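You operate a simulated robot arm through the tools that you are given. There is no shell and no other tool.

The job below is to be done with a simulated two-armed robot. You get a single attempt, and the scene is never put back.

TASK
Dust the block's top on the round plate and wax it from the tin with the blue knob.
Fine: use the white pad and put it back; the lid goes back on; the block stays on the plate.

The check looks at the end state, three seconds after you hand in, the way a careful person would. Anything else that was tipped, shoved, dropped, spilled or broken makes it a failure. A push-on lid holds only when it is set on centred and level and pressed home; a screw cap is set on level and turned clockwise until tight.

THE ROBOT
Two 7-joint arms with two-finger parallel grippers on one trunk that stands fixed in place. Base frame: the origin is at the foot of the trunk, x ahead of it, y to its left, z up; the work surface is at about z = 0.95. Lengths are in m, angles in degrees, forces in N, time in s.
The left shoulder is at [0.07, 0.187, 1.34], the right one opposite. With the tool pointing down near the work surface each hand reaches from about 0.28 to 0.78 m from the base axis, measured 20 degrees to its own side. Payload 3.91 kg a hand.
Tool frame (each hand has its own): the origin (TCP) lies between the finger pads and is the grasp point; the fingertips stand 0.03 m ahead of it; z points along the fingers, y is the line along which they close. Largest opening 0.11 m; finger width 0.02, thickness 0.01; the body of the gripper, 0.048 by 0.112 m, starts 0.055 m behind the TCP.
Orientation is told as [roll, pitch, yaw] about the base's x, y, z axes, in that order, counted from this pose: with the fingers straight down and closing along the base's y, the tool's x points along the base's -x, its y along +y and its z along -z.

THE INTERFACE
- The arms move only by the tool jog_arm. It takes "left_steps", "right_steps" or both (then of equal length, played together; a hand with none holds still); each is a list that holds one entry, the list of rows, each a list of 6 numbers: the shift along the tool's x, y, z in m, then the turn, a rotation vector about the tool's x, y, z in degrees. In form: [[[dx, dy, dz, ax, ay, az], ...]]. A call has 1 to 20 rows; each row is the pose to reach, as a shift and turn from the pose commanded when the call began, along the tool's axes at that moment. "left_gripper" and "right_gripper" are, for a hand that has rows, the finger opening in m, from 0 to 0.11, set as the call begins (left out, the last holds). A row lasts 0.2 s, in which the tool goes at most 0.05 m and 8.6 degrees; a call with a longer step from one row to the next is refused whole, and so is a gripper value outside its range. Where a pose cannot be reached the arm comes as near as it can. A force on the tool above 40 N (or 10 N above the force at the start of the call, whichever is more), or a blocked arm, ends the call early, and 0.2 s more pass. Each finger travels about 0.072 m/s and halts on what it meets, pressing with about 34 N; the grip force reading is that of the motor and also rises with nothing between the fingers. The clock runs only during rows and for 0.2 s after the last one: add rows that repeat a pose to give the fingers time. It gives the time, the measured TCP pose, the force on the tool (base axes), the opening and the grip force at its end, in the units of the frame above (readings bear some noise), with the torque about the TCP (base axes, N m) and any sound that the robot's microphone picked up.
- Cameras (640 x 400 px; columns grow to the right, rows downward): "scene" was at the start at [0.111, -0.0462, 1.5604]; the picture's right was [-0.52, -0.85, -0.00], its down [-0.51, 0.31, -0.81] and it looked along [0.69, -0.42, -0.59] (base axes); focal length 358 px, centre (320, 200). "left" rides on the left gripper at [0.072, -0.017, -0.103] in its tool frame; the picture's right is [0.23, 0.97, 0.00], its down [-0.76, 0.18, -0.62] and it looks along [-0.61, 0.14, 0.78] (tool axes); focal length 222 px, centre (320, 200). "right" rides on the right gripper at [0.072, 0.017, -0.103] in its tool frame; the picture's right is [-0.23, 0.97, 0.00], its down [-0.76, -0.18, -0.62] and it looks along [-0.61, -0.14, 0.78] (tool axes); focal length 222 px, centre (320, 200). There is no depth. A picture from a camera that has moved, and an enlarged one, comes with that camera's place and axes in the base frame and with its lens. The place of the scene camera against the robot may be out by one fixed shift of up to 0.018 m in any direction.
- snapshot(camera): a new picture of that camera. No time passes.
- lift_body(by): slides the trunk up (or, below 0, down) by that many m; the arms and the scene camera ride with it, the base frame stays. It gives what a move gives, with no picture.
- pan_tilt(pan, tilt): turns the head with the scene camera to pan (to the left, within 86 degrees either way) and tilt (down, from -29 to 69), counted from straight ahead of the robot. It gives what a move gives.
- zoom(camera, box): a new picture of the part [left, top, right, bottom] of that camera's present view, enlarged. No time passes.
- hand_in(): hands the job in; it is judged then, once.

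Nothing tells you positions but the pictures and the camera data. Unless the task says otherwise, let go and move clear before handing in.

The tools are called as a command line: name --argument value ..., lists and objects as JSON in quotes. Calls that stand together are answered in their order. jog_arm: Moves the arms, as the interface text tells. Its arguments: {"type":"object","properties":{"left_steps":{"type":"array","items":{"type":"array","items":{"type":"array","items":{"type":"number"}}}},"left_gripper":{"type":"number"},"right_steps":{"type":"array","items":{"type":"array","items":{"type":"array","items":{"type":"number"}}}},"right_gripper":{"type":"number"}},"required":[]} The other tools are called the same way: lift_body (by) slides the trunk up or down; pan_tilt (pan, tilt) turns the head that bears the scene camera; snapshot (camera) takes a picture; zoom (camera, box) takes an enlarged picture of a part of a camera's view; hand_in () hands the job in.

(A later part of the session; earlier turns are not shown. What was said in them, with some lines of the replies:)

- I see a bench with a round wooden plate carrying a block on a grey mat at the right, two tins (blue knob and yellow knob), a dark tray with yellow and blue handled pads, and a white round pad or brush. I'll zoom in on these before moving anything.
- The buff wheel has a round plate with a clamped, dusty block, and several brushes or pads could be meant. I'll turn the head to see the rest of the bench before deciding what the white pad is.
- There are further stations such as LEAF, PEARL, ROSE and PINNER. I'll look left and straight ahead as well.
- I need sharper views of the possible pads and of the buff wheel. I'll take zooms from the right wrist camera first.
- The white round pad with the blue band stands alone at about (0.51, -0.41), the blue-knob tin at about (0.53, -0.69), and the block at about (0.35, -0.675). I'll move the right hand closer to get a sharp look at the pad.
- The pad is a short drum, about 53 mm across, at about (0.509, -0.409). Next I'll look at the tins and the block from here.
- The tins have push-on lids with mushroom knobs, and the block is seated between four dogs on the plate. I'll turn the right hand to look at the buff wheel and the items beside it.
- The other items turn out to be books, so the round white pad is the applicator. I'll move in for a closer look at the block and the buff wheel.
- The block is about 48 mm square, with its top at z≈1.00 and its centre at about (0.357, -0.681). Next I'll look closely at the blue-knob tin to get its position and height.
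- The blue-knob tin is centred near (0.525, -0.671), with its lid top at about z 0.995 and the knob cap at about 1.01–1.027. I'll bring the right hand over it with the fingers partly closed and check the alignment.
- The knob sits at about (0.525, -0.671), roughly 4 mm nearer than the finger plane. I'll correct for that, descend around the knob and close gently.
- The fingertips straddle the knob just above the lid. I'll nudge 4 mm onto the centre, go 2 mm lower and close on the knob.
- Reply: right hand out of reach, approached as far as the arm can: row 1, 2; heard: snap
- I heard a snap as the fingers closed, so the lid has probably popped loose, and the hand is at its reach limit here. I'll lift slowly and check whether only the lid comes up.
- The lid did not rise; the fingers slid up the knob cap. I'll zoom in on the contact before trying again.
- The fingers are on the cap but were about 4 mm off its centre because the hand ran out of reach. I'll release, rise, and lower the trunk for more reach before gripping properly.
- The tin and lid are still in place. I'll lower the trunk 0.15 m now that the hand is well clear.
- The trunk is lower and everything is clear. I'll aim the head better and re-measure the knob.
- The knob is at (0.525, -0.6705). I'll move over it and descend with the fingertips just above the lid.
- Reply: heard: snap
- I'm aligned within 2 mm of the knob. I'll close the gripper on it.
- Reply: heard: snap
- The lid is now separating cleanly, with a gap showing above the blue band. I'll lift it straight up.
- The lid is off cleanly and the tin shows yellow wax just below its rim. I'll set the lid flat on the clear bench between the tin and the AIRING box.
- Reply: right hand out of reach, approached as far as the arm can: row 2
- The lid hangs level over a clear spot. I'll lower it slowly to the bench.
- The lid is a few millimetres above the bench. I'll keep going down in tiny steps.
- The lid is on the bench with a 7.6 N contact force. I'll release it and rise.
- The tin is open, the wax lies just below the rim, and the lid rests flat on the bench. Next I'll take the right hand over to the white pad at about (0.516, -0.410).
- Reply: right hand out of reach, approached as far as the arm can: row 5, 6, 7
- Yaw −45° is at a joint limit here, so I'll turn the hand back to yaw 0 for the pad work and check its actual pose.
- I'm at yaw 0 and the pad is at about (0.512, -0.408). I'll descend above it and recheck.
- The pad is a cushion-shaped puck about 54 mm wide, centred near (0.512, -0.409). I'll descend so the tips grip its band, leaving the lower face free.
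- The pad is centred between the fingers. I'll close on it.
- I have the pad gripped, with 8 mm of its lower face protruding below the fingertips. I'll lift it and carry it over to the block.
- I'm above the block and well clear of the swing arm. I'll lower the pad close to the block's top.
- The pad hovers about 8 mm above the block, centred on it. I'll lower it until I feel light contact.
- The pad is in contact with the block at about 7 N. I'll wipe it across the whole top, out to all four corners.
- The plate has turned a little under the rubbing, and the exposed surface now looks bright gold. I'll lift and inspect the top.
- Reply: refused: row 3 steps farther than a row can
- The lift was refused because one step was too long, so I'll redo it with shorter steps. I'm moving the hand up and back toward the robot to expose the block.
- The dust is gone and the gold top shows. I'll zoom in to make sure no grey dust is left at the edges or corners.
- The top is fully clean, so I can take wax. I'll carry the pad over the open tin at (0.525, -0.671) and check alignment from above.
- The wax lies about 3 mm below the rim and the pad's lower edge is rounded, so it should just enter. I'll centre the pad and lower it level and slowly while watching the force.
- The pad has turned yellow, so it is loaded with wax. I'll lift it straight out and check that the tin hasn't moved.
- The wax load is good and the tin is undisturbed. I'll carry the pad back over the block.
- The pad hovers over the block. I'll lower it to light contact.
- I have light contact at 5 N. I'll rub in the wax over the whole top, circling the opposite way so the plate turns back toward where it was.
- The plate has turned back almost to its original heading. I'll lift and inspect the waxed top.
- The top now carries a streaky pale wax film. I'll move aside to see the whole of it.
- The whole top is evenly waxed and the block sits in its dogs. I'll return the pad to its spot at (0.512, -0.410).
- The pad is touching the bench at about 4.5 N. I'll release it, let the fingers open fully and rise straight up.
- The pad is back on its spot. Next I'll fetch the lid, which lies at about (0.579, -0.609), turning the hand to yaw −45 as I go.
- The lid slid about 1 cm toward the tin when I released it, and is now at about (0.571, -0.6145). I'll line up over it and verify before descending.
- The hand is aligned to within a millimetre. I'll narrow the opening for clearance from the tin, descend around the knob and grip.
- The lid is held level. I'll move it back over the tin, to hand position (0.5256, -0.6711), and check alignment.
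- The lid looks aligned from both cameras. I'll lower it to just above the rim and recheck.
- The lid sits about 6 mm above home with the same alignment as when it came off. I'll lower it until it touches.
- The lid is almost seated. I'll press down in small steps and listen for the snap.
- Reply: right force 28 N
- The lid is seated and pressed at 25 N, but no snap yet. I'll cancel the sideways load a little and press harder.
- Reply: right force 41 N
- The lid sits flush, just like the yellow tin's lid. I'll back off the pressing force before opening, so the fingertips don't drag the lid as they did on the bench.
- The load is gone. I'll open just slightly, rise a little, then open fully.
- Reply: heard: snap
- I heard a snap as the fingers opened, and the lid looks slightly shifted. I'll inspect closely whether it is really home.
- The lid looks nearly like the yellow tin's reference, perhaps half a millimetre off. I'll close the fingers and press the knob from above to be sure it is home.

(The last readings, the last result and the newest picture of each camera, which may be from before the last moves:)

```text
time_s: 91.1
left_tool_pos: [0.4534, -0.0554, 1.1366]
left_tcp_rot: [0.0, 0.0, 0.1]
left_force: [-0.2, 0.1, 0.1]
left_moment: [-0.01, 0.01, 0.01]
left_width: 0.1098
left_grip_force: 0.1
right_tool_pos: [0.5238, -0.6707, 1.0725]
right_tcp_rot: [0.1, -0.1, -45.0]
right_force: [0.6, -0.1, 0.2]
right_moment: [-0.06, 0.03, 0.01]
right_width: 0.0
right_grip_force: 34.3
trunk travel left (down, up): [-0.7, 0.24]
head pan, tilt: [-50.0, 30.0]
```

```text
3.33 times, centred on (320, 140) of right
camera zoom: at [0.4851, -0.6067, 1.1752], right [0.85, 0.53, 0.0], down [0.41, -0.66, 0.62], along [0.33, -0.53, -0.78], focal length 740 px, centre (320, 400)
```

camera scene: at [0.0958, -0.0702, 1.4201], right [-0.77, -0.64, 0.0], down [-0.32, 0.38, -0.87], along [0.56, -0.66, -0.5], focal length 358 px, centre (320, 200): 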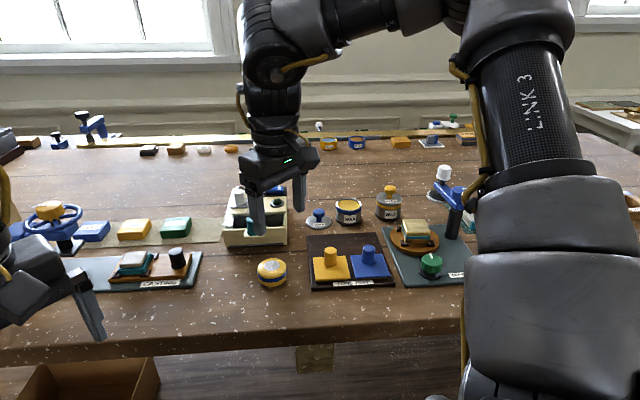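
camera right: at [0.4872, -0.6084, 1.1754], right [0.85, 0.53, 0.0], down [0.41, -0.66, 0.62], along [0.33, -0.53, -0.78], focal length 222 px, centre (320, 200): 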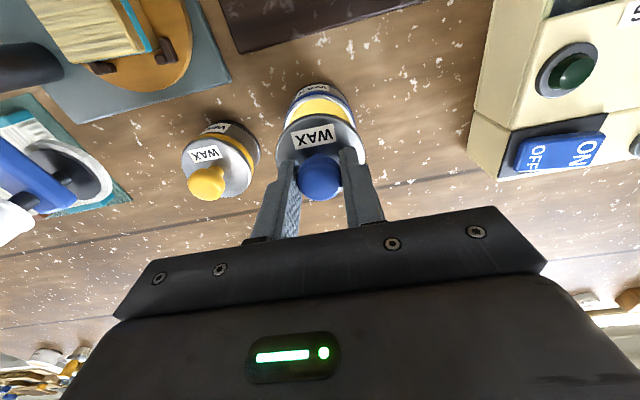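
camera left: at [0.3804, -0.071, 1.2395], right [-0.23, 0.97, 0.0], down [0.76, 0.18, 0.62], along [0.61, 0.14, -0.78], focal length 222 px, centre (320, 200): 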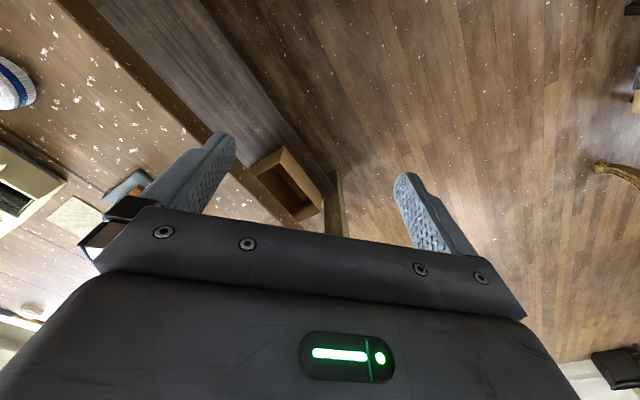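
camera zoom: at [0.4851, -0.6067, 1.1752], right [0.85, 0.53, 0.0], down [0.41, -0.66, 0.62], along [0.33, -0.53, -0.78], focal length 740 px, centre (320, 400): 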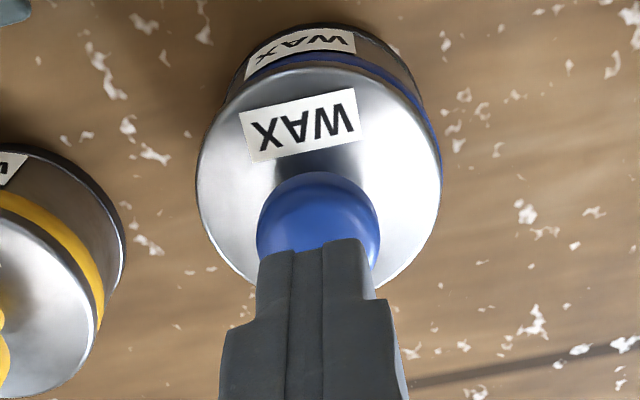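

From this angle the lid seems about 1 mm off toward the yellow tin. I'll press the knob gently from above and listen for a snap.

jog_arm --right_steps '[[[-0.001, 0, 0.004, 0, 0, 0], [-0.001, 0, 0.008, 0, 0, 0], [-0.001, 0, 0.011, 0, 0, 0]]]'

jog_arm --right_steps '[[[0, 0, 0.001, 0, 0, 0], [0, 0, 0.002, 0, 0, 0]]]'

jog_arm --right_steps '[[[0, 0, 0.001, 0, 0, 0], [0, 0, 0.002, 0, 0, 0]]]'

```text
time_s: 91.9
left_tool_pos: [0.4543, -0.0562, 1.137]
left_tcp_rot: [0.0, 0.1, 0.2]
left_force: [0.2, -0.1, -0.2]
left_moment: [0.01, -0.03, -0.01]
left_width: 0.1098
left_grip_force: 0.2
right_tool_pos: [0.5246, -0.6722, 1.0624]
right_tcp_rot: [-0.1, 0.0, -44.9]
right_force: [-0.2, -0.3, -0.1]
right_moment: [-0.02, 0.01, 0.03]
right_width: 0.0001
right_grip_force: 33.7
trunk travel left (down, up): [-0.7, 0.24]
head pan, tilt: [-50.0, 30.0]
```

```text
time_s: 92.5
left_tool_pos: [0.4531, -0.0546, 1.1378]
left_tcp_rot: [0.0, 0.0, 0.1]
left_force: [0.7, 0.4, 0.1]
left_moment: [0.01, 0.01, 0.03]
left_width: 0.1099
left_grip_force: 0.1
right_tool_pos: [0.5243, -0.6732, 1.0583]
right_tcp_rot: [0.0, 0.0, -45.0]
right_force: [-0.4, 0.0, 0.5]
right_moment: [0.0, -0.02, 0.01]
right_width: 0.0
right_grip_force: 34.1
trunk travel left (down, up): [-0.7, 0.24]
head pan, tilt: [-50.0, 30.0]
```

```text
time_s: 93.1
left_tool_pos: [0.4528, -0.0558, 1.1379]
left_tcp_rot: [0.0, 0.1, 0.1]
left_force: [-0.2, -0.1, 0.6]
left_moment: [0.0, 0.02, 0.01]
left_width: 0.11
left_grip_force: 0.1
right_tool_pos: [0.5242, -0.6727, 1.0577]
right_tcp_rot: [0.1, 0.0, -45.0]
right_force: [1.7, -2.7, 5.9]
right_moment: [-0.06, -0.01, 0.0]
right_width: 0.0
right_grip_force: 34.2
trunk travel left (down, up): [-0.7, 0.24]
head pan, tilt: [-50.0, 30.0]
```

I have contact on the knob top. I'll press a bit more.

jog_arm --right_steps '[[[0, 0, 0.001, 0, 0, 0], [0, 0, 0.0015, 0, 0, 0]]]'

zoom --camera "scene" --box '[325, 170, 375, 220]'

zoom --camera "right" --box '[250, 80, 390, 200]'

```text
time_s: 93.7
left_tool_pos: [0.4531, -0.0541, 1.1376]
left_tcp_rot: [0.0, 0.0, 0.1]
left_force: [-0.7, 0.4, -0.6]
left_moment: [0.02, -0.02, 0.01]
left_width: 0.1101
left_grip_force: 0.1
right_tool_pos: [0.5251, -0.6713, 1.0575]
right_tcp_rot: [0.0, -0.3, -45.0]
right_force: [5.2, -5.2, 16.8]
right_moment: [-0.2, -0.15, -0.06]
right_width: 0.0
right_grip_force: 34.6
trunk travel left (down, up): [-0.7, 0.24]
head pan, tilt: [-50.0, 30.0]
```

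```text
8.00 times, centred on (350, 195) of scene
camera zoom: at [0.0936, -0.069, 1.4206], right [-0.77, -0.64, 0.0], down [-0.32, 0.38, -0.87], along [0.56, -0.66, -0.5], focal length 2863 px, centre (80, 240)
```

zoom: 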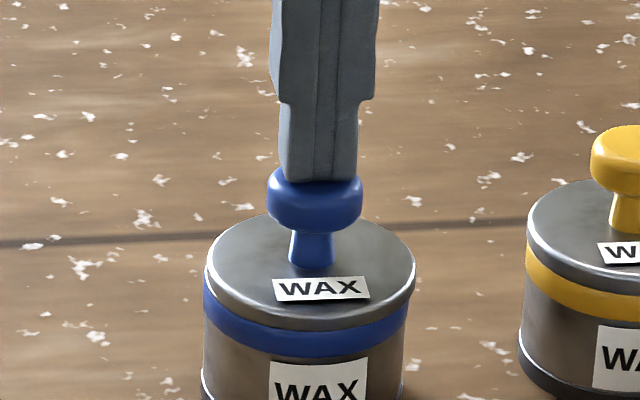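

```text
3.33 times, centred on (320, 140) of right
camera zoom: at [0.4852, -0.6084, 1.1602], right [0.85, 0.53, 0.0], down [0.41, -0.66, 0.63], along [0.33, -0.53, -0.78], focal length 740 px, centre (320, 400)
```

zoom: 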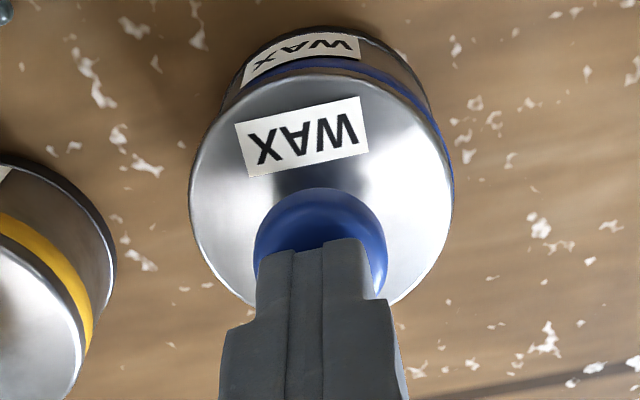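

There is no further snap, so the lid is seated by height but slightly off-centre. I'll rise, open wide, and straddle the lid and tin so the flat fingers square the lid flush with the tin wall.

jog_arm --right_steps '[[[0, 0, -0.003, 0, 0, 0], [0, 0, -0.02, 0, 0, 0], [0, 0, -0.04, 0, 0, 0], [0, 0.0012, -0.05, 0, 0, 0], [0, 0.0012, -0.05, 0, 0, 0], [0, 0.0012, -0.05, 0, 0, 0]]]' --right_gripper 0.08

zoom --camera "right" --box '[250, 80, 390, 200]'

zoom --camera "scene" --box '[330, 190, 370, 230]'

```text
time_s: 95.1
left_tool_pos: [0.4543, -0.0554, 1.1361]
left_tcp_rot: [0.2, 0.0, 0.0]
left_force: [0.1, 0.5, -0.4]
left_moment: [0.0, 0.0, 0.0]
left_width: 0.1101
left_grip_force: 0.0
right_tool_pos: [0.5252, -0.6713, 1.1055]
right_tcp_rot: [0.0, 0.0, -45.0]
right_force: [-0.3, 0.8, -0.6]
right_moment: [-0.03, 0.02, -0.01]
right_width: 0.0801
right_grip_force: 0.0
trunk travel left (down, up): [-0.7, 0.24]
head pan, tilt: [-50.0, 30.0]
```

```text
3.33 times, centred on (320, 140) of right
camera zoom: at [0.4865, -0.6077, 1.2084], right [0.85, 0.53, 0.0], down [0.41, -0.66, 0.62], along [0.33, -0.53, -0.78], focal length 740 px, centre (320, 400)
```

zoom: 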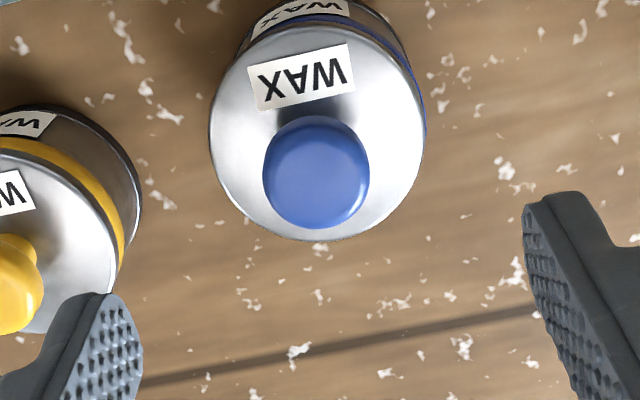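

```text
10.00 times, centred on (350, 210) of scene
camera zoom: at [0.0945, -0.0699, 1.4202], right [-0.77, -0.64, 0.0], down [-0.32, 0.38, -0.87], along [0.56, -0.66, -0.5], focal length 3579 px, centre (20, 100)
```

zoom: 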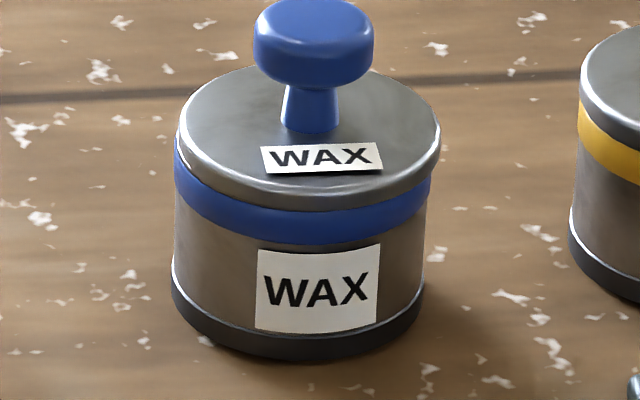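

The band peeks out only on the right side, confirming the lid is about 1.5 mm off along the finger axis. I'll straddle and square it gently.

jog_arm --right_steps '[[[0, 0.0005, 0.03, 0, 0, 0], [0, 0.0005, 0.055, 0, 0, 0], [0, 0.0005, 0.075, 0, 0, 0], [0, 0.0005, 0.09, 0, 0, 0], [0, 0.0005, 0.1, 0, 0, 0], [0, 0.0005, 0.1, 0, 0, 0]]]'

zoom --camera "scene" --box '[320, 170, 380, 230]'

zoom --camera "right" --box '[240, 80, 400, 220]'

```text
time_s: 96.5
left_tool_pos: [0.4535, -0.0548, 1.1362]
left_tcp_rot: [0.0, 0.0, 0.1]
left_force: [-0.8, -0.8, -0.7]
left_moment: [0.03, 0.0, 0.0]
left_width: 0.1102
left_grip_force: 0.0
right_tool_pos: [0.5259, -0.6713, 1.0035]
right_tcp_rot: [0.0, 0.0, -44.9]
right_force: [-0.9, 0.4, 0.0]
right_moment: [0.02, -0.03, -0.02]
right_width: 0.0799
right_grip_force: 0.1
trunk travel left (down, up): [-0.7, 0.24]
head pan, tilt: [-50.0, 30.0]
```

```text
6.67 times, centred on (350, 200) of scene
camera zoom: at [0.0945, -0.0701, 1.4202], right [-0.77, -0.64, 0.0], down [-0.32, 0.38, -0.87], along [0.56, -0.66, -0.5], focal length 2386 px, centre (120, 200)
```

zoom: 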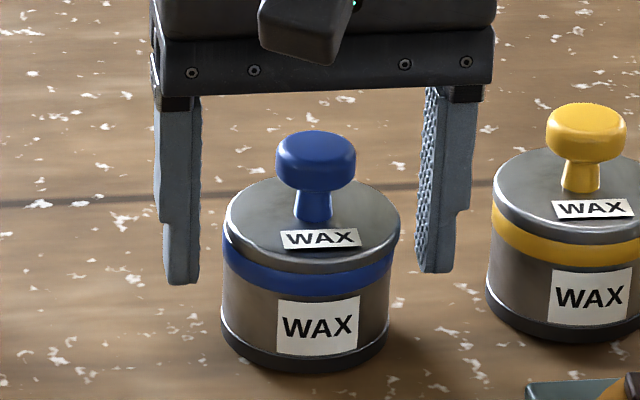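

```text
2.86 times, centred on (320, 150) of right
camera zoom: at [0.4869, -0.6083, 1.1076], right [0.85, 0.53, 0.0], down [0.41, -0.66, 0.62], along [0.33, -0.53, -0.78], focal length 635 px, centre (320, 343)
```

zoom: 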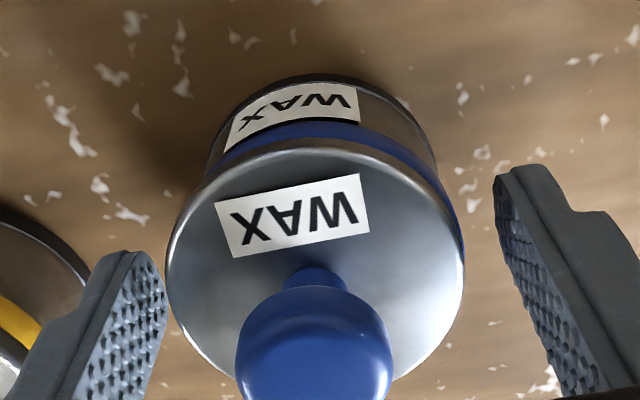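

The fingers straddle the tin with even gaps. I'll close to just about the tin's diameter.

jog_arm --right_steps '[[[0, 0, 0, 0, 0, 0], [0, 0, 0, 0, 0, 0], [0, 0, 0, 0, 0, 0]]]' --right_gripper 0.061

zoom --camera "right" --box '[240, 80, 400, 220]'

zoom --camera "scene" --box '[320, 170, 380, 230]'

```text
time_s: 97.3
left_tool_pos: [0.4525, -0.0556, 1.1363]
left_tcp_rot: [-0.1, -0.1, 0.1]
left_force: [0.6, -0.2, -0.4]
left_moment: [-0.02, 0.0, 0.0]
left_width: 0.11
left_grip_force: 0.0
right_tool_pos: [0.5247, -0.6718, 1.0052]
right_tcp_rot: [0.0, -0.1, -44.9]
right_force: [0.5, -0.2, -0.6]
right_moment: [0.0, -0.02, -0.02]
right_width: 0.0611
right_grip_force: 0.0
trunk travel left (down, up): [-0.7, 0.24]
head pan, tilt: [-50.0, 30.0]
```

```text
2.86 times, centred on (320, 150) of right
camera zoom: at [0.487, -0.6085, 1.1076], right [0.85, 0.53, 0.0], down [0.41, -0.66, 0.62], along [0.33, -0.53, -0.78], focal length 635 px, centre (320, 343)
```

zoom: 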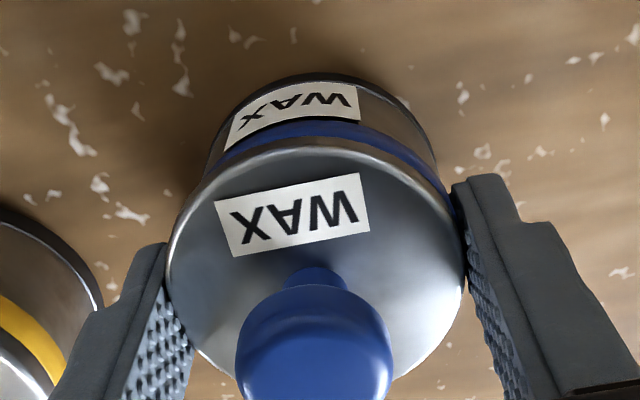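

```text
6.67 times, centred on (350, 200) of scene
camera zoom: at [0.0946, -0.0704, 1.4202], right [-0.77, -0.64, 0.0], down [-0.32, 0.38, -0.87], along [0.56, -0.66, -0.5], focal length 2386 px, centre (120, 200)
```

zoom: 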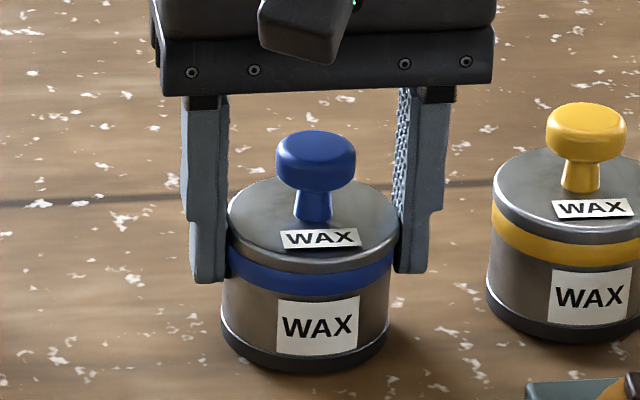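

jog_arm --right_steps '[[[0, 0, 0, 0, 0, 0], [0, 0, 0, 0, 0, 0]]]' --right_gripper 0.0595

zoom --camera "right" --box '[240, 80, 400, 220]'

```text
time_s: 97.9
left_tool_pos: [0.4532, -0.0549, 1.1368]
left_tcp_rot: [-0.1, 0.1, 0.1]
left_force: [-0.3, -0.3, -0.2]
left_moment: [0.01, -0.01, -0.03]
left_width: 0.1098
left_grip_force: 0.1
right_tool_pos: [0.5262, -0.6713, 1.0046]
right_tcp_rot: [0.0, 0.1, -44.9]
right_force: [1.6, 0.5, -0.2]
right_moment: [0.0, -0.01, -0.01]
right_width: 0.0601
right_grip_force: 0.7
trunk travel left (down, up): [-0.7, 0.24]
head pan, tilt: [-50.0, 30.0]
```

```text
2.86 times, centred on (320, 150) of right
camera zoom: at [0.4872, -0.6083, 1.1076], right [0.85, 0.53, 0.0], down [0.41, -0.66, 0.62], along [0.33, -0.53, -0.78], focal length 635 px, centre (320, 343)
```

zoom: 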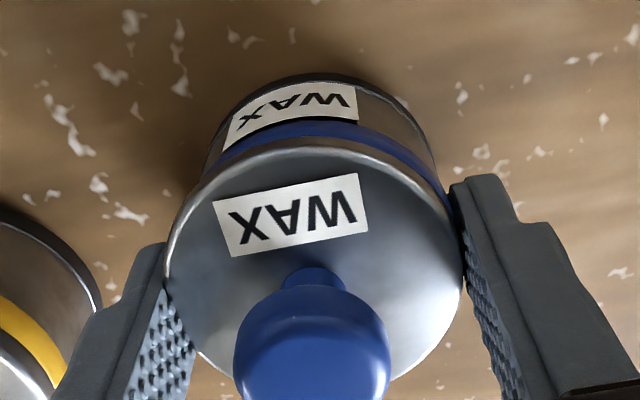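

jog_arm --right_steps '[[[0, 0, 0, 0, 0, 0], [0, 0, 0, 0, 0, 0]]]' --right_gripper 0.0575

zoom --camera "right" --box '[240, 80, 400, 220]'

zoom --camera "scene" --box '[320, 170, 380, 230]'

```text
time_s: 98.5
left_tool_pos: [0.4541, -0.0555, 1.136]
left_tcp_rot: [0.1, 0.0, 0.1]
left_force: [-0.1, -0.5, 0.1]
left_moment: [0.0, 0.01, 0.01]
left_width: 0.1099
left_grip_force: 0.1
right_tool_pos: [0.5254, -0.671, 1.0045]
right_tcp_rot: [0.0, 0.1, -44.9]
right_force: [0.7, 1.7, 0.3]
right_moment: [0.01, -0.04, -0.02]
right_width: 0.0596
right_grip_force: 34.6
trunk travel left (down, up): [-0.7, 0.24]
head pan, tilt: [-50.0, 30.0]
heard: snap
```

```text
2.86 times, centred on (320, 150) of right
camera zoom: at [0.4873, -0.6083, 1.1076], right [0.85, 0.53, 0.0], down [0.41, -0.66, 0.62], along [0.33, -0.53, -0.78], focal length 635 px, centre (320, 343)
```

zoom: 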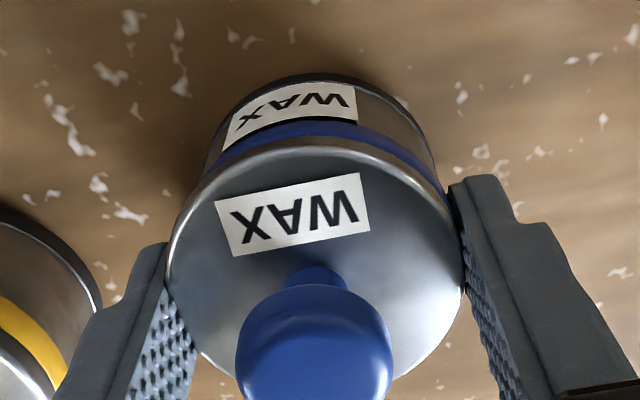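

```text
6.67 times, centred on (350, 200) of scene
camera zoom: at [0.0948, -0.0701, 1.4202], right [-0.77, -0.64, 0.0], down [-0.32, 0.38, -0.87], along [0.56, -0.66, -0.5], focal length 2386 px, centre (120, 200)
```

zoom: 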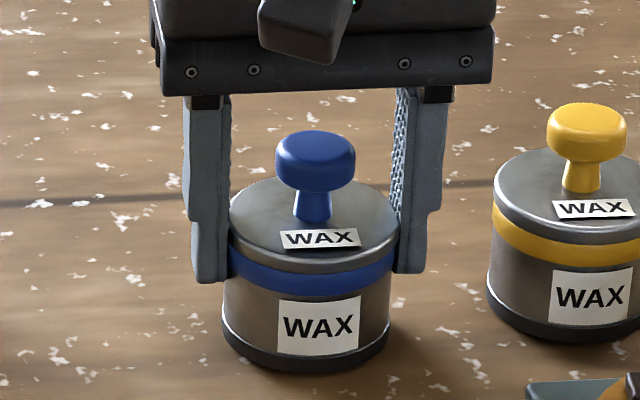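

A snap came as the fingers squared the lid, and it moved slightly relative to the tin. I'll open gently and compare both edges.

jog_arm --right_steps '[[[0, 0, 0, 0, 0, 0], [0, 0, 0, 0, 0, 0], [0, 0, 0, 0, 0, 0]]]' --right_gripper 0.08

zoom --camera "right" --box '[240, 80, 400, 220]'

zoom --camera "scene" --box '[330, 190, 370, 230]'

```text
time_s: 99.3
left_tool_pos: [0.4535, -0.0552, 1.1366]
left_tcp_rot: [0.0, 0.0, 0.0]
left_force: [0.4, -0.2, -0.7]
left_moment: [-0.02, -0.01, 0.0]
left_width: 0.1099
left_grip_force: 0.1
right_tool_pos: [0.526, -0.6714, 1.0061]
right_tcp_rot: [-0.1, 0.0, -45.0]
right_force: [0.1, 0.1, -0.1]
right_moment: [0.02, 0.02, 0.03]
right_width: 0.0799
right_grip_force: 0.1
trunk travel left (down, up): [-0.7, 0.24]
head pan, tilt: [-50.0, 30.0]
heard: snap
```

```text
2.86 times, centred on (320, 150) of right
camera zoom: at [0.4869, -0.6086, 1.1076], right [0.85, 0.53, 0.0], down [0.41, -0.66, 0.62], along [0.33, -0.53, -0.78], focal length 635 px, centre (320, 343)
```

zoom: 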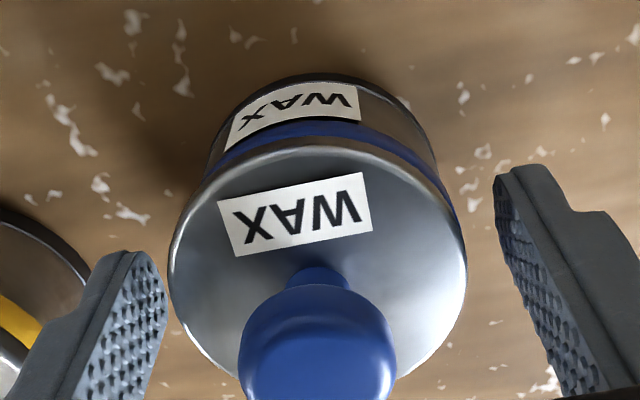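

```text
10.00 times, centred on (350, 210) of scene
camera zoom: at [0.0945, -0.0704, 1.4202], right [-0.77, -0.64, 0.0], down [-0.32, 0.38, -0.87], along [0.56, -0.66, -0.5], focal length 3579 px, centre (20, 100)
```

zoom: 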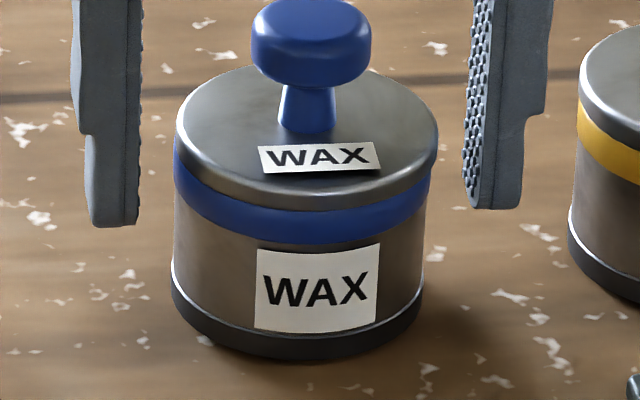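

zoom --camera "right" --box '[260, 100, 320, 160]'

zoom --camera "right" --box '[320, 100, 380, 160]'

```text
6.67 times, centred on (290, 130) of right
camera zoom: at [0.4869, -0.6086, 1.1076], right [0.85, 0.53, 0.0], down [0.41, -0.66, 0.62], along [0.33, -0.53, -0.78], focal length 1481 px, centre (520, 667)
```

zoom: 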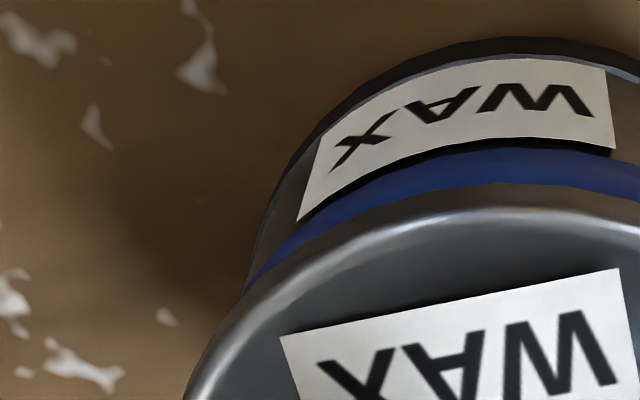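

```text
6.67 times, centred on (350, 130) of right
camera zoom: at [0.4869, -0.6086, 1.1076], right [0.85, 0.53, 0.0], down [0.41, -0.66, 0.62], along [0.33, -0.53, -0.78], focal length 1481 px, centre (120, 667)
```

zoom: 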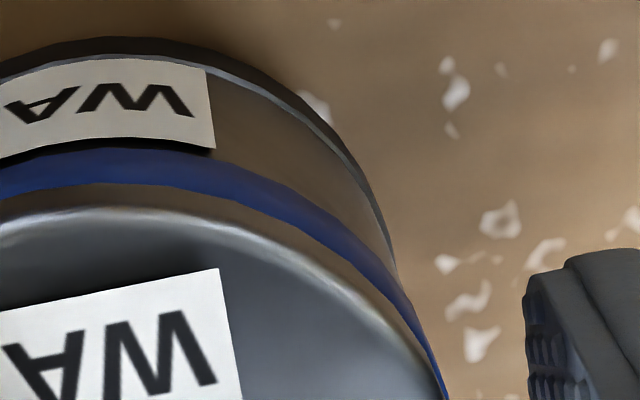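

Each release near the lid gives a snap, so it seems to seat when let go; it measures about 0.8 mm off in the finger direction. I'll rise and view it from exactly my earlier camera pose to compare with the untouched state.

jog_arm --right_steps '[[[0, 0, -0.03, 0, 0, 0], [0, 0, -0.06, 0, 0, 0], [0, 0, -0.09, 0, 0, 0], [0.037, 0.006, -0.1, 0, 0, 0], [0.074, 0.013, -0.111, 0, 0, 0], [0.074, 0.013, -0.111, 0, 0, 0], [0.074, 0.013, -0.111, 0, 0, 0]]]' --right_gripper 0.11

zoom --camera "right" --box '[230, 120, 410, 230]'

zoom --camera "right" --box '[290, 130, 350, 210]'

```text
time_s: 100.9
left_tool_pos: [0.453, -0.0572, 1.1366]
left_tcp_rot: [-0.1, 0.0, 0.2]
left_force: [0.4, 0.2, -0.7]
left_moment: [-0.02, -0.02, 0.01]
left_width: 0.1102
left_grip_force: 0.0
right_tool_pos: [0.4818, -0.6084, 1.1162]
right_tcp_rot: [0.0, 0.0, -44.9]
right_force: [-0.6, 0.0, 0.1]
right_moment: [-0.03, 0.0, -0.02]
right_width: 0.1101
right_grip_force: 0.0
trunk travel left (down, up): [-0.7, 0.24]
head pan, tilt: [-50.0, 30.0]
```

```text
3.56 times, centred on (320, 175) of right
camera zoom: at [0.4424, -0.5462, 1.2192], right [0.85, 0.53, 0.0], down [0.41, -0.66, 0.62], along [0.33, -0.53, -0.78], focal length 790 px, centre (320, 289)
```

zoom: 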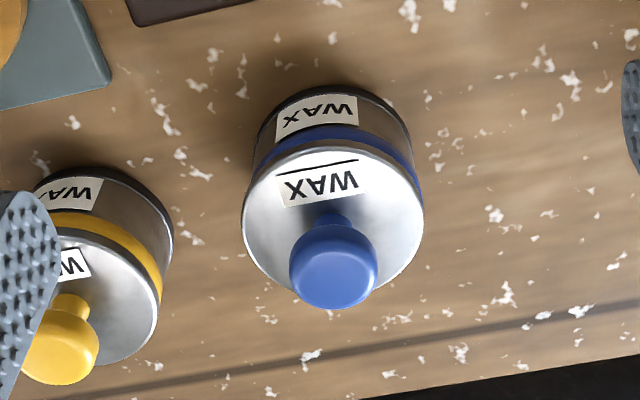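

```text
5.00 times, centred on (320, 170) of right
camera zoom: at [0.4424, -0.5462, 1.2192], right [0.85, 0.53, 0.0], down [0.41, -0.66, 0.62], along [0.33, -0.53, -0.78], focal length 1111 px, centre (320, 350)
```

zoom: 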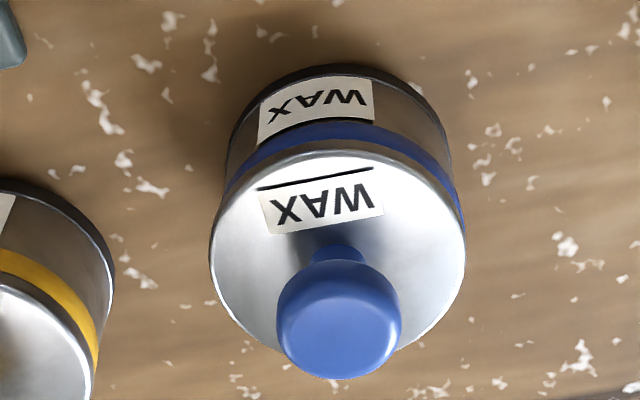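

Direct comparison with my first close-up shows the lid within about half a millimetre of its original position. I'll press the knob once more from above with the fingers closed, compensating the sideways drift.

jog_arm --right_steps '[[[-0.02, -0.004, 0, 0, 0, 0], [-0.045, -0.008, 0, 0, 0, 0], [-0.0735, -0.0128, 0, 0, 0, 0], [-0.0735, -0.0128, 0.02, 0, 0, 0], [-0.0735, -0.0128, 0.04, 0, 0, 0], [-0.0735, -0.0128, 0.05, 0, 0, 0], [-0.0735, -0.0128, 0.05, 0, 0, 0]]]' --right_gripper 0.0

zoom --camera "scene" --box '[325, 170, 375, 220]'

zoom --camera "right" --box '[250, 80, 390, 200]'

```text
time_s: 102.5
left_tool_pos: [0.4529, -0.0557, 1.1366]
left_tcp_rot: [0.1, 0.1, 0.0]
left_force: [0.0, 0.4, -0.8]
left_moment: [-0.05, -0.02, -0.04]
left_width: 0.11
left_grip_force: 0.0
right_tool_pos: [0.5256, -0.6726, 1.0658]
right_tcp_rot: [0.1, -0.1, -45.0]
right_force: [-1.4, -0.3, 0.4]
right_moment: [0.0, -0.02, 0.0]
right_width: 0.0
right_grip_force: 34.5
trunk travel left (down, up): [-0.7, 0.24]
head pan, tilt: [-50.0, 30.0]
```

```text
8.00 times, centred on (350, 195) of scene
camera zoom: at [0.094, -0.0703, 1.4203], right [-0.77, -0.64, 0.0], down [-0.32, 0.38, -0.87], along [0.56, -0.66, -0.5], focal length 2863 px, centre (80, 240)
```

zoom: 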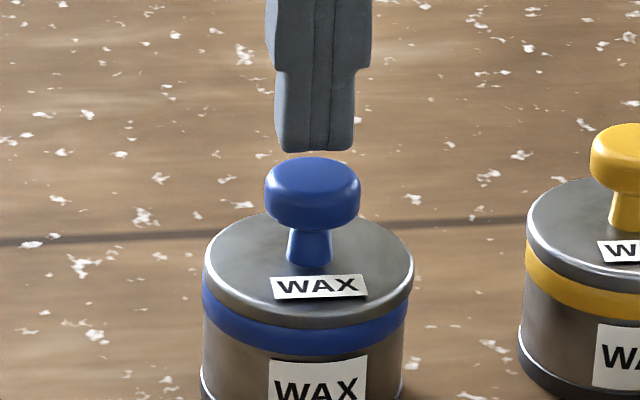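

```text
3.33 times, centred on (320, 140) of right
camera zoom: at [0.4869, -0.6085, 1.1694], right [0.85, 0.53, 0.0], down [0.41, -0.66, 0.62], along [0.33, -0.53, -0.78], focal length 740 px, centre (320, 400)
```

zoom: 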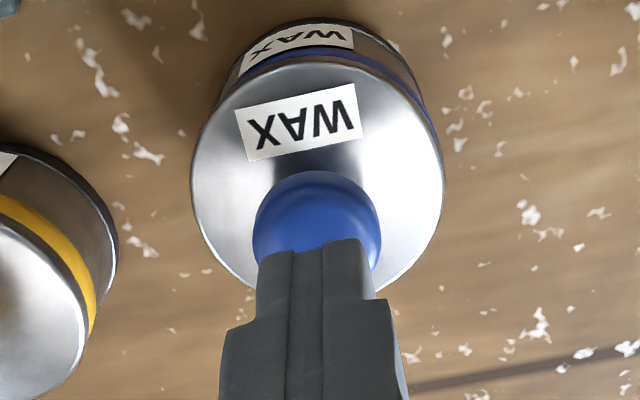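

jog_arm --right_steps '[[[0, 0, 0.003, 0, 0, 0], [0, 0, 0.006, 0, 0, 0], [0, 0, 0.008, 0, 0, 0], [-0.0004, 0, 0.009, 0, 0, 0]]]'

jog_arm --right_steps '[[[-0.0004, 0, 0.001, 0, 0, 0], [-0.0008, 0, 0.002, 0, 0, 0]]]'

jog_arm --right_steps '[[[-0.0004, 0, 0.001, 0, 0, 0], [-0.0004, 0, 0.001, 0, 0, 0]]]'

```text
time_s: 103.5
left_tool_pos: [0.4542, -0.0559, 1.1357]
left_tcp_rot: [0.0, 0.0, 0.2]
left_force: [-0.2, -1.0, -0.1]
left_moment: [-0.03, -0.01, -0.03]
left_width: 0.1098
left_grip_force: 0.0
right_tool_pos: [0.5257, -0.6711, 1.0585]
right_tcp_rot: [-0.1, 0.0, -44.8]
right_force: [0.0, -0.2, -0.1]
right_moment: [0.03, 0.0, 0.0]
right_width: 0.0001
right_grip_force: 33.7
trunk travel left (down, up): [-0.7, 0.24]
head pan, tilt: [-50.0, 30.0]
```

```text
time_s: 104.1
left_tool_pos: [0.4517, -0.0552, 1.1359]
left_tcp_rot: [0.0, 0.1, 0.2]
left_force: [-1.0, -0.2, 0.2]
left_moment: [0.02, 0.01, -0.01]
left_width: 0.11
left_grip_force: 0.1
right_tool_pos: [0.5263, -0.6712, 1.0572]
right_tcp_rot: [0.1, -0.1, -45.0]
right_force: [0.7, -1.4, 9.0]
right_moment: [-0.02, -0.02, 0.01]
right_width: 0.0
right_grip_force: 34.0
trunk travel left (down, up): [-0.7, 0.24]
head pan, tilt: [-50.0, 30.0]
```

```text
time_s: 104.7
left_tool_pos: [0.4521, -0.0546, 1.1365]
left_tcp_rot: [0.0, -0.1, 0.2]
left_force: [-0.1, 1.1, 0.5]
left_moment: [-0.01, 0.0, 0.04]
left_width: 0.1098
left_grip_force: 0.0
right_tool_pos: [0.5272, -0.671, 1.0569]
right_tcp_rot: [0.0, -0.2, -44.9]
right_force: [0.7, -4.1, 17.4]
right_moment: [-0.11, -0.02, -0.03]
right_width: 0.0
right_grip_force: 34.3
trunk travel left (down, up): [-0.7, 0.24]
head pan, tilt: [-50.0, 30.0]
```

jog_arm --right_steps '[[[-0.0005, -0.0003, 0.001, 0, 0, 0], [-0.0007, -0.0004, 0.0015, 0, 0, 0], [-0.0007, -0.0004, 0.0015, 0, 0, 0]]]'

zoom --camera "scene" --box '[325, 170, 375, 220]'

```text
time_s: 105.5
left_tool_pos: [0.4517, -0.0531, 1.1368]
left_tcp_rot: [-0.1, -0.1, 0.1]
left_force: [-0.2, -0.5, -1.0]
left_moment: [0.0, -0.01, -0.04]
left_width: 0.1099
left_grip_force: 0.1
right_tool_pos: [0.5262, -0.6705, 1.0562]
right_tcp_rot: [-0.1, -0.5, -44.9]
right_force: [4.6, -8.5, 32.4]
right_moment: [-0.25, -0.09, 0.03]
right_width: 0.0002
right_grip_force: 33.7
trunk travel left (down, up): [-0.7, 0.24]
head pan, tilt: [-50.0, 30.0]
```

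```text
8.00 times, centred on (350, 195) of scene
camera zoom: at [0.0915, -0.0669, 1.4209], right [-0.77, -0.64, 0.0], down [-0.32, 0.38, -0.87], along [0.56, -0.66, -0.5], focal length 2863 px, centre (80, 240)
```

zoom: 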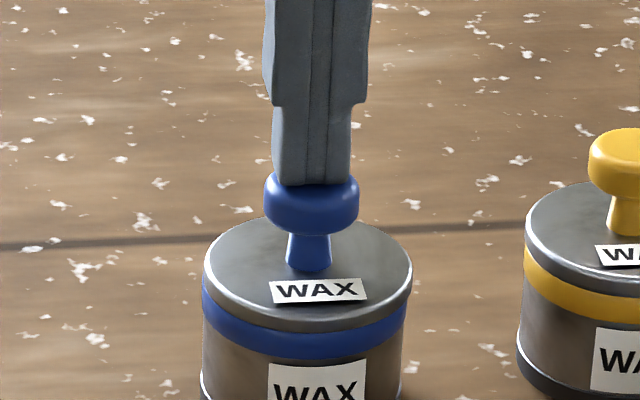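

No further movement or sound under 32 N, so the lid is hard home. I'll rise straight up and check that nothing changes.

jog_arm --right_steps '[[[0.0006, 0.0003, -0.002, 0, 0, 0], [0.0012, 0.0004, -0.0045, 0, 0, 0], [0.0012, 0.0004, -0.012, 0, 0, 0], [0.0012, 0.0004, -0.04, 0, 0, 0], [0.03, 0.005, -0.055, 0, 0, 0], [0.0735, 0.0128, -0.06, 0, 0, 0], [0.0735, 0.0128, -0.06, 0, 0, 0]]]'

zoom --camera "right" --box '[230, 120, 410, 230]'

zoom --camera "scene" --box '[330, 190, 370, 230]'

snapshot --camera "scene"

```text
time_s: 107.1
left_tool_pos: [0.4555, -0.0545, 1.1363]
left_tcp_rot: [0.0, 0.1, 0.2]
left_force: [0.3, 0.1, -0.4]
left_moment: [0.03, 0.02, 0.01]
left_width: 0.11
left_grip_force: 0.0
right_tool_pos: [0.4872, -0.6117, 1.1118]
right_tcp_rot: [-0.2, -0.1, -44.9]
right_force: [-0.3, -0.1, 0.5]
right_moment: [0.02, 0.04, 0.0]
right_width: 0.0
right_grip_force: 33.8
trunk travel left (down, up): [-0.7, 0.24]
head pan, tilt: [-50.0, 30.0]
```

```text
3.56 times, centred on (320, 175) of right
camera zoom: at [0.4477, -0.5478, 1.2152], right [0.85, 0.53, 0.0], down [0.41, -0.66, 0.62], along [0.33, -0.53, -0.78], focal length 790 px, centre (320, 289)
```

zoom: 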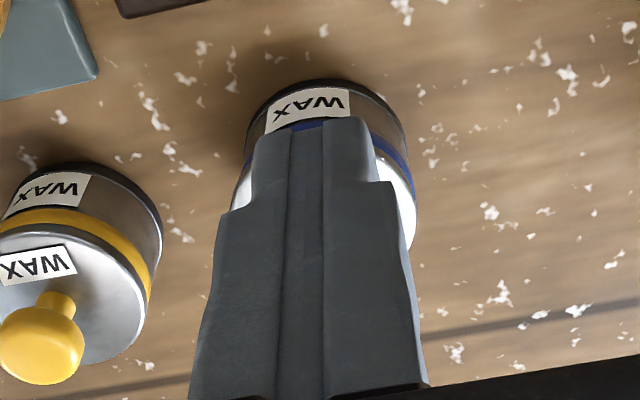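

```text
10.00 times, centred on (350, 210) of scene
camera zoom: at [0.0966, -0.0698, 1.42], right [-0.77, -0.64, 0.0], down [-0.32, 0.38, -0.87], along [0.56, -0.66, -0.5], focal length 3579 px, centre (20, 100)
```

zoom: 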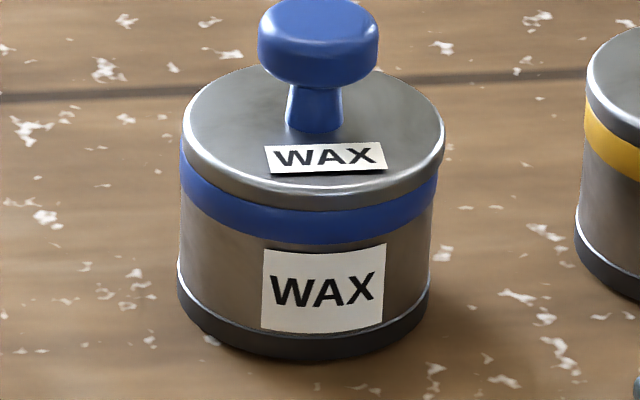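

```text
taken
camera scene: at [0.0966, -0.0698, 1.42], right [-0.77, -0.64, 0.0], down [-0.32, 0.38, -0.87], along [0.56, -0.66, -0.5], focal length 358 px, centre (320, 200)
```

scene: 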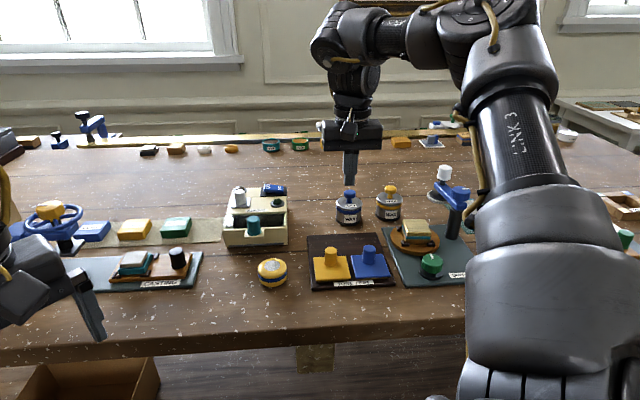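

The lid sits level and flush. Next I'll look at the buff wheel from my earlier close-up pose to confirm the block, wax film and plate heading.

jog_arm --right_steps '[[[0.027, -0.024, 0.0, 0, 0, 0], [0.054, -0.048, 0.0, 0, 0, 0], [0.081, -0.072, 0.0, 0, 0, 0], [0.108, -0.097, 0.005, 0, 0, 0], [0.1348, -0.1212, 0.0143, 0, 0, 0], [0.1348, -0.1212, 0.0143, 0, 0, 0]]]' --right_gripper 0.11

zoom --camera "right" --box '[230, 120, 410, 230]'

snapshot --camera "right"

zoom --camera "scene" --box '[370, 190, 490, 290]'

```text
time_s: 108.5
left_tool_pos: [0.4554, -0.056, 1.1359]
left_tcp_rot: [0.0, 0.2, 0.1]
left_force: [-0.9, -1.0, 0.6]
left_moment: [0.01, 0.04, 0.0]
left_width: 0.1101
left_grip_force: 0.0
right_tool_pos: [0.3042, -0.5999, 1.0966]
right_tcp_rot: [0.0, 0.0, -44.9]
right_force: [-1.2, 0.5, 0.2]
right_moment: [-0.02, 0.02, -0.01]
right_width: 0.1099
right_grip_force: 0.2
trunk travel left (down, up): [-0.7, 0.24]
head pan, tilt: [-50.0, 30.0]
```

```text
3.56 times, centred on (320, 175) of right
camera zoom: at [0.2651, -0.5368, 1.1991], right [0.85, 0.53, 0.0], down [0.41, -0.66, 0.62], along [0.33, -0.53, -0.78], focal length 790 px, centre (320, 289)
```

zoom: 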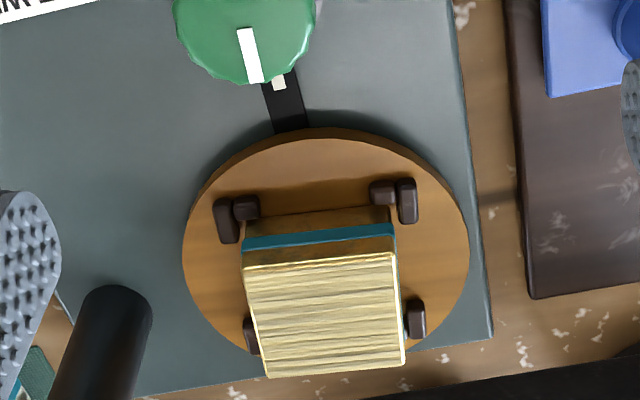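

```text
taken
camera right: at [0.2651, -0.5368, 1.1991], right [0.85, 0.53, 0.0], down [0.41, -0.66, 0.62], along [0.33, -0.53, -0.78], focal length 222 px, centre (320, 200)
```

right: 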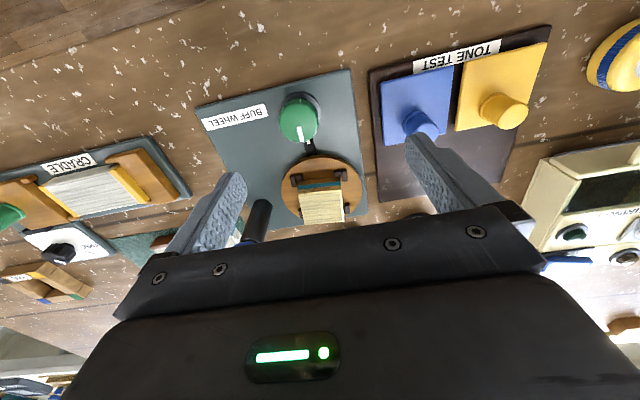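

```text
4.00 times, centred on (430, 240) of scene
camera zoom: at [0.0959, -0.0699, 1.4201], right [-0.77, -0.64, 0.0], down [-0.32, 0.38, -0.87], along [0.56, -0.66, -0.5], focal length 1432 px, centre (-120, 40)
```

zoom: 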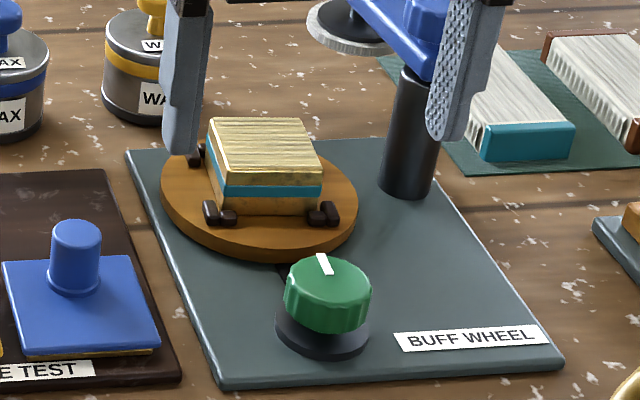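

The block sits square in its dogs with an even wax film, and the knob pointer is back beside its tick. I'll retract the right hand up and clear, then take a last look at everything.

jog_arm --right_steps '[[[0, 0, -0.04, 0, 0, 0], [0.01, 0, -0.08, 0, 0, 0], [0.03, 0, -0.11, 0, 0, 0], [0.05, 0, -0.13, 0, 0, 0], [0.05, 0, -0.15, 0, 0, 0], [0.05, 0, -0.15, 0, 0, 0]]]'

snapshot --camera "scene"

zoom --camera "scene" --box '[220, 170, 420, 300]'

zoom --camera "scene" --box '[330, 170, 490, 290]'

snapshot --camera "right"

```text
time_s: 109.9
left_tool_pos: [0.4533, -0.0559, 1.1359]
left_tcp_rot: [0.2, 0.0, 0.0]
left_force: [0.3, 0.5, -0.3]
left_moment: [0.01, -0.04, 0.0]
left_width: 0.1104
left_grip_force: 0.0
right_tool_pos: [0.2664, -0.5691, 1.249]
right_tcp_rot: [0.0, 0.0, -45.0]
right_force: [-0.3, -0.1, -0.4]
right_moment: [0.01, 0.01, 0.0]
right_width: 0.1096
right_grip_force: 0.1
trunk travel left (down, up): [-0.7, 0.24]
head pan, tilt: [-50.0, 30.0]
```

```text
taken
camera scene: at [0.0944, -0.0712, 1.4202], right [-0.77, -0.64, 0.0], down [-0.32, 0.38, -0.87], along [0.56, -0.66, -0.5], focal length 358 px, centre (320, 200)
```

scene: 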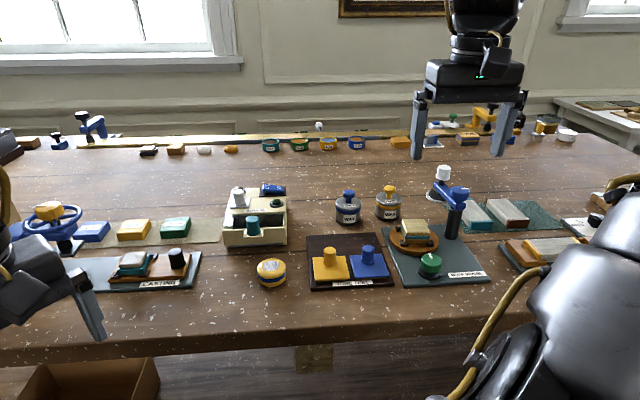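

```text
3.08 times, centred on (320, 235) of scene
camera zoom: at [0.0944, -0.0712, 1.4202], right [-0.77, -0.64, 0.0], down [-0.32, 0.38, -0.87], along [0.56, -0.66, -0.5], focal length 1101 px, centre (320, 92)
```

zoom: 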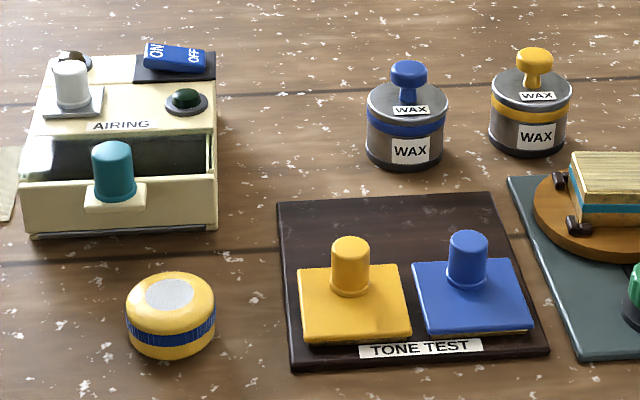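

```text
3.33 times, centred on (410, 230) of scene
camera zoom: at [0.0944, -0.0712, 1.4202], right [-0.77, -0.64, 0.0], down [-0.32, 0.38, -0.87], along [0.56, -0.66, -0.5], focal length 1193 px, centre (20, 100)
```

zoom: 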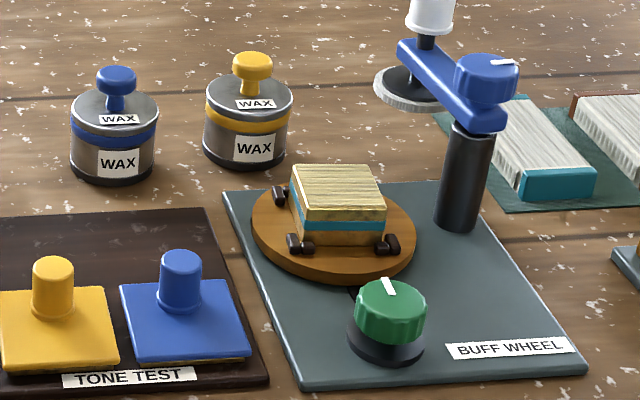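

```text
taken
camera right: at [0.2287, -0.5053, 1.3512], right [0.85, 0.53, 0.0], down [0.41, -0.66, 0.62], along [0.33, -0.53, -0.78], focal length 222 px, centre (320, 200)
```

right: 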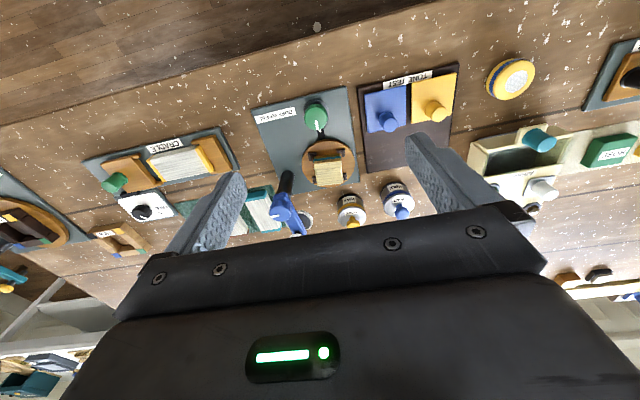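

The block's top is dusted and evenly waxed, and the block is still on its plate. The pad is back on its spot, the lid is pressed home on the blue-knob tin, and both hands are clear. I never got an outright confirmation that the lid has latched: it snapped when I let go of it, and it stayed silent and still when I pressed it at 32 N. I'm handing the job in.

hand_in

```text
The job is handed in.
```

The block's top is dusted and evenly waxed, and I've handed the job in. No result came back from the check, so this is based on what I could see.

- **Block:** it is still seated in its holders on the round plate, with no dust showing and wax across the whole top. The plate turned a little while I rubbed. I brought it back to within about 5 degrees of where it started.
- **White pad:** it is back at its original spot on the bench. It is now yellow with wax except for a white patch on top.
- **Blue-knob tin:** the lid is back on, level and within about half a millimetre of where it was. It snapped when I let go and did not move when I pressed it at 32 N. I could not confirm directly that it has latched.
- **Everything else:** I saw nothing else tipped, spilled or shoved, and both hands are clear of the bench items.
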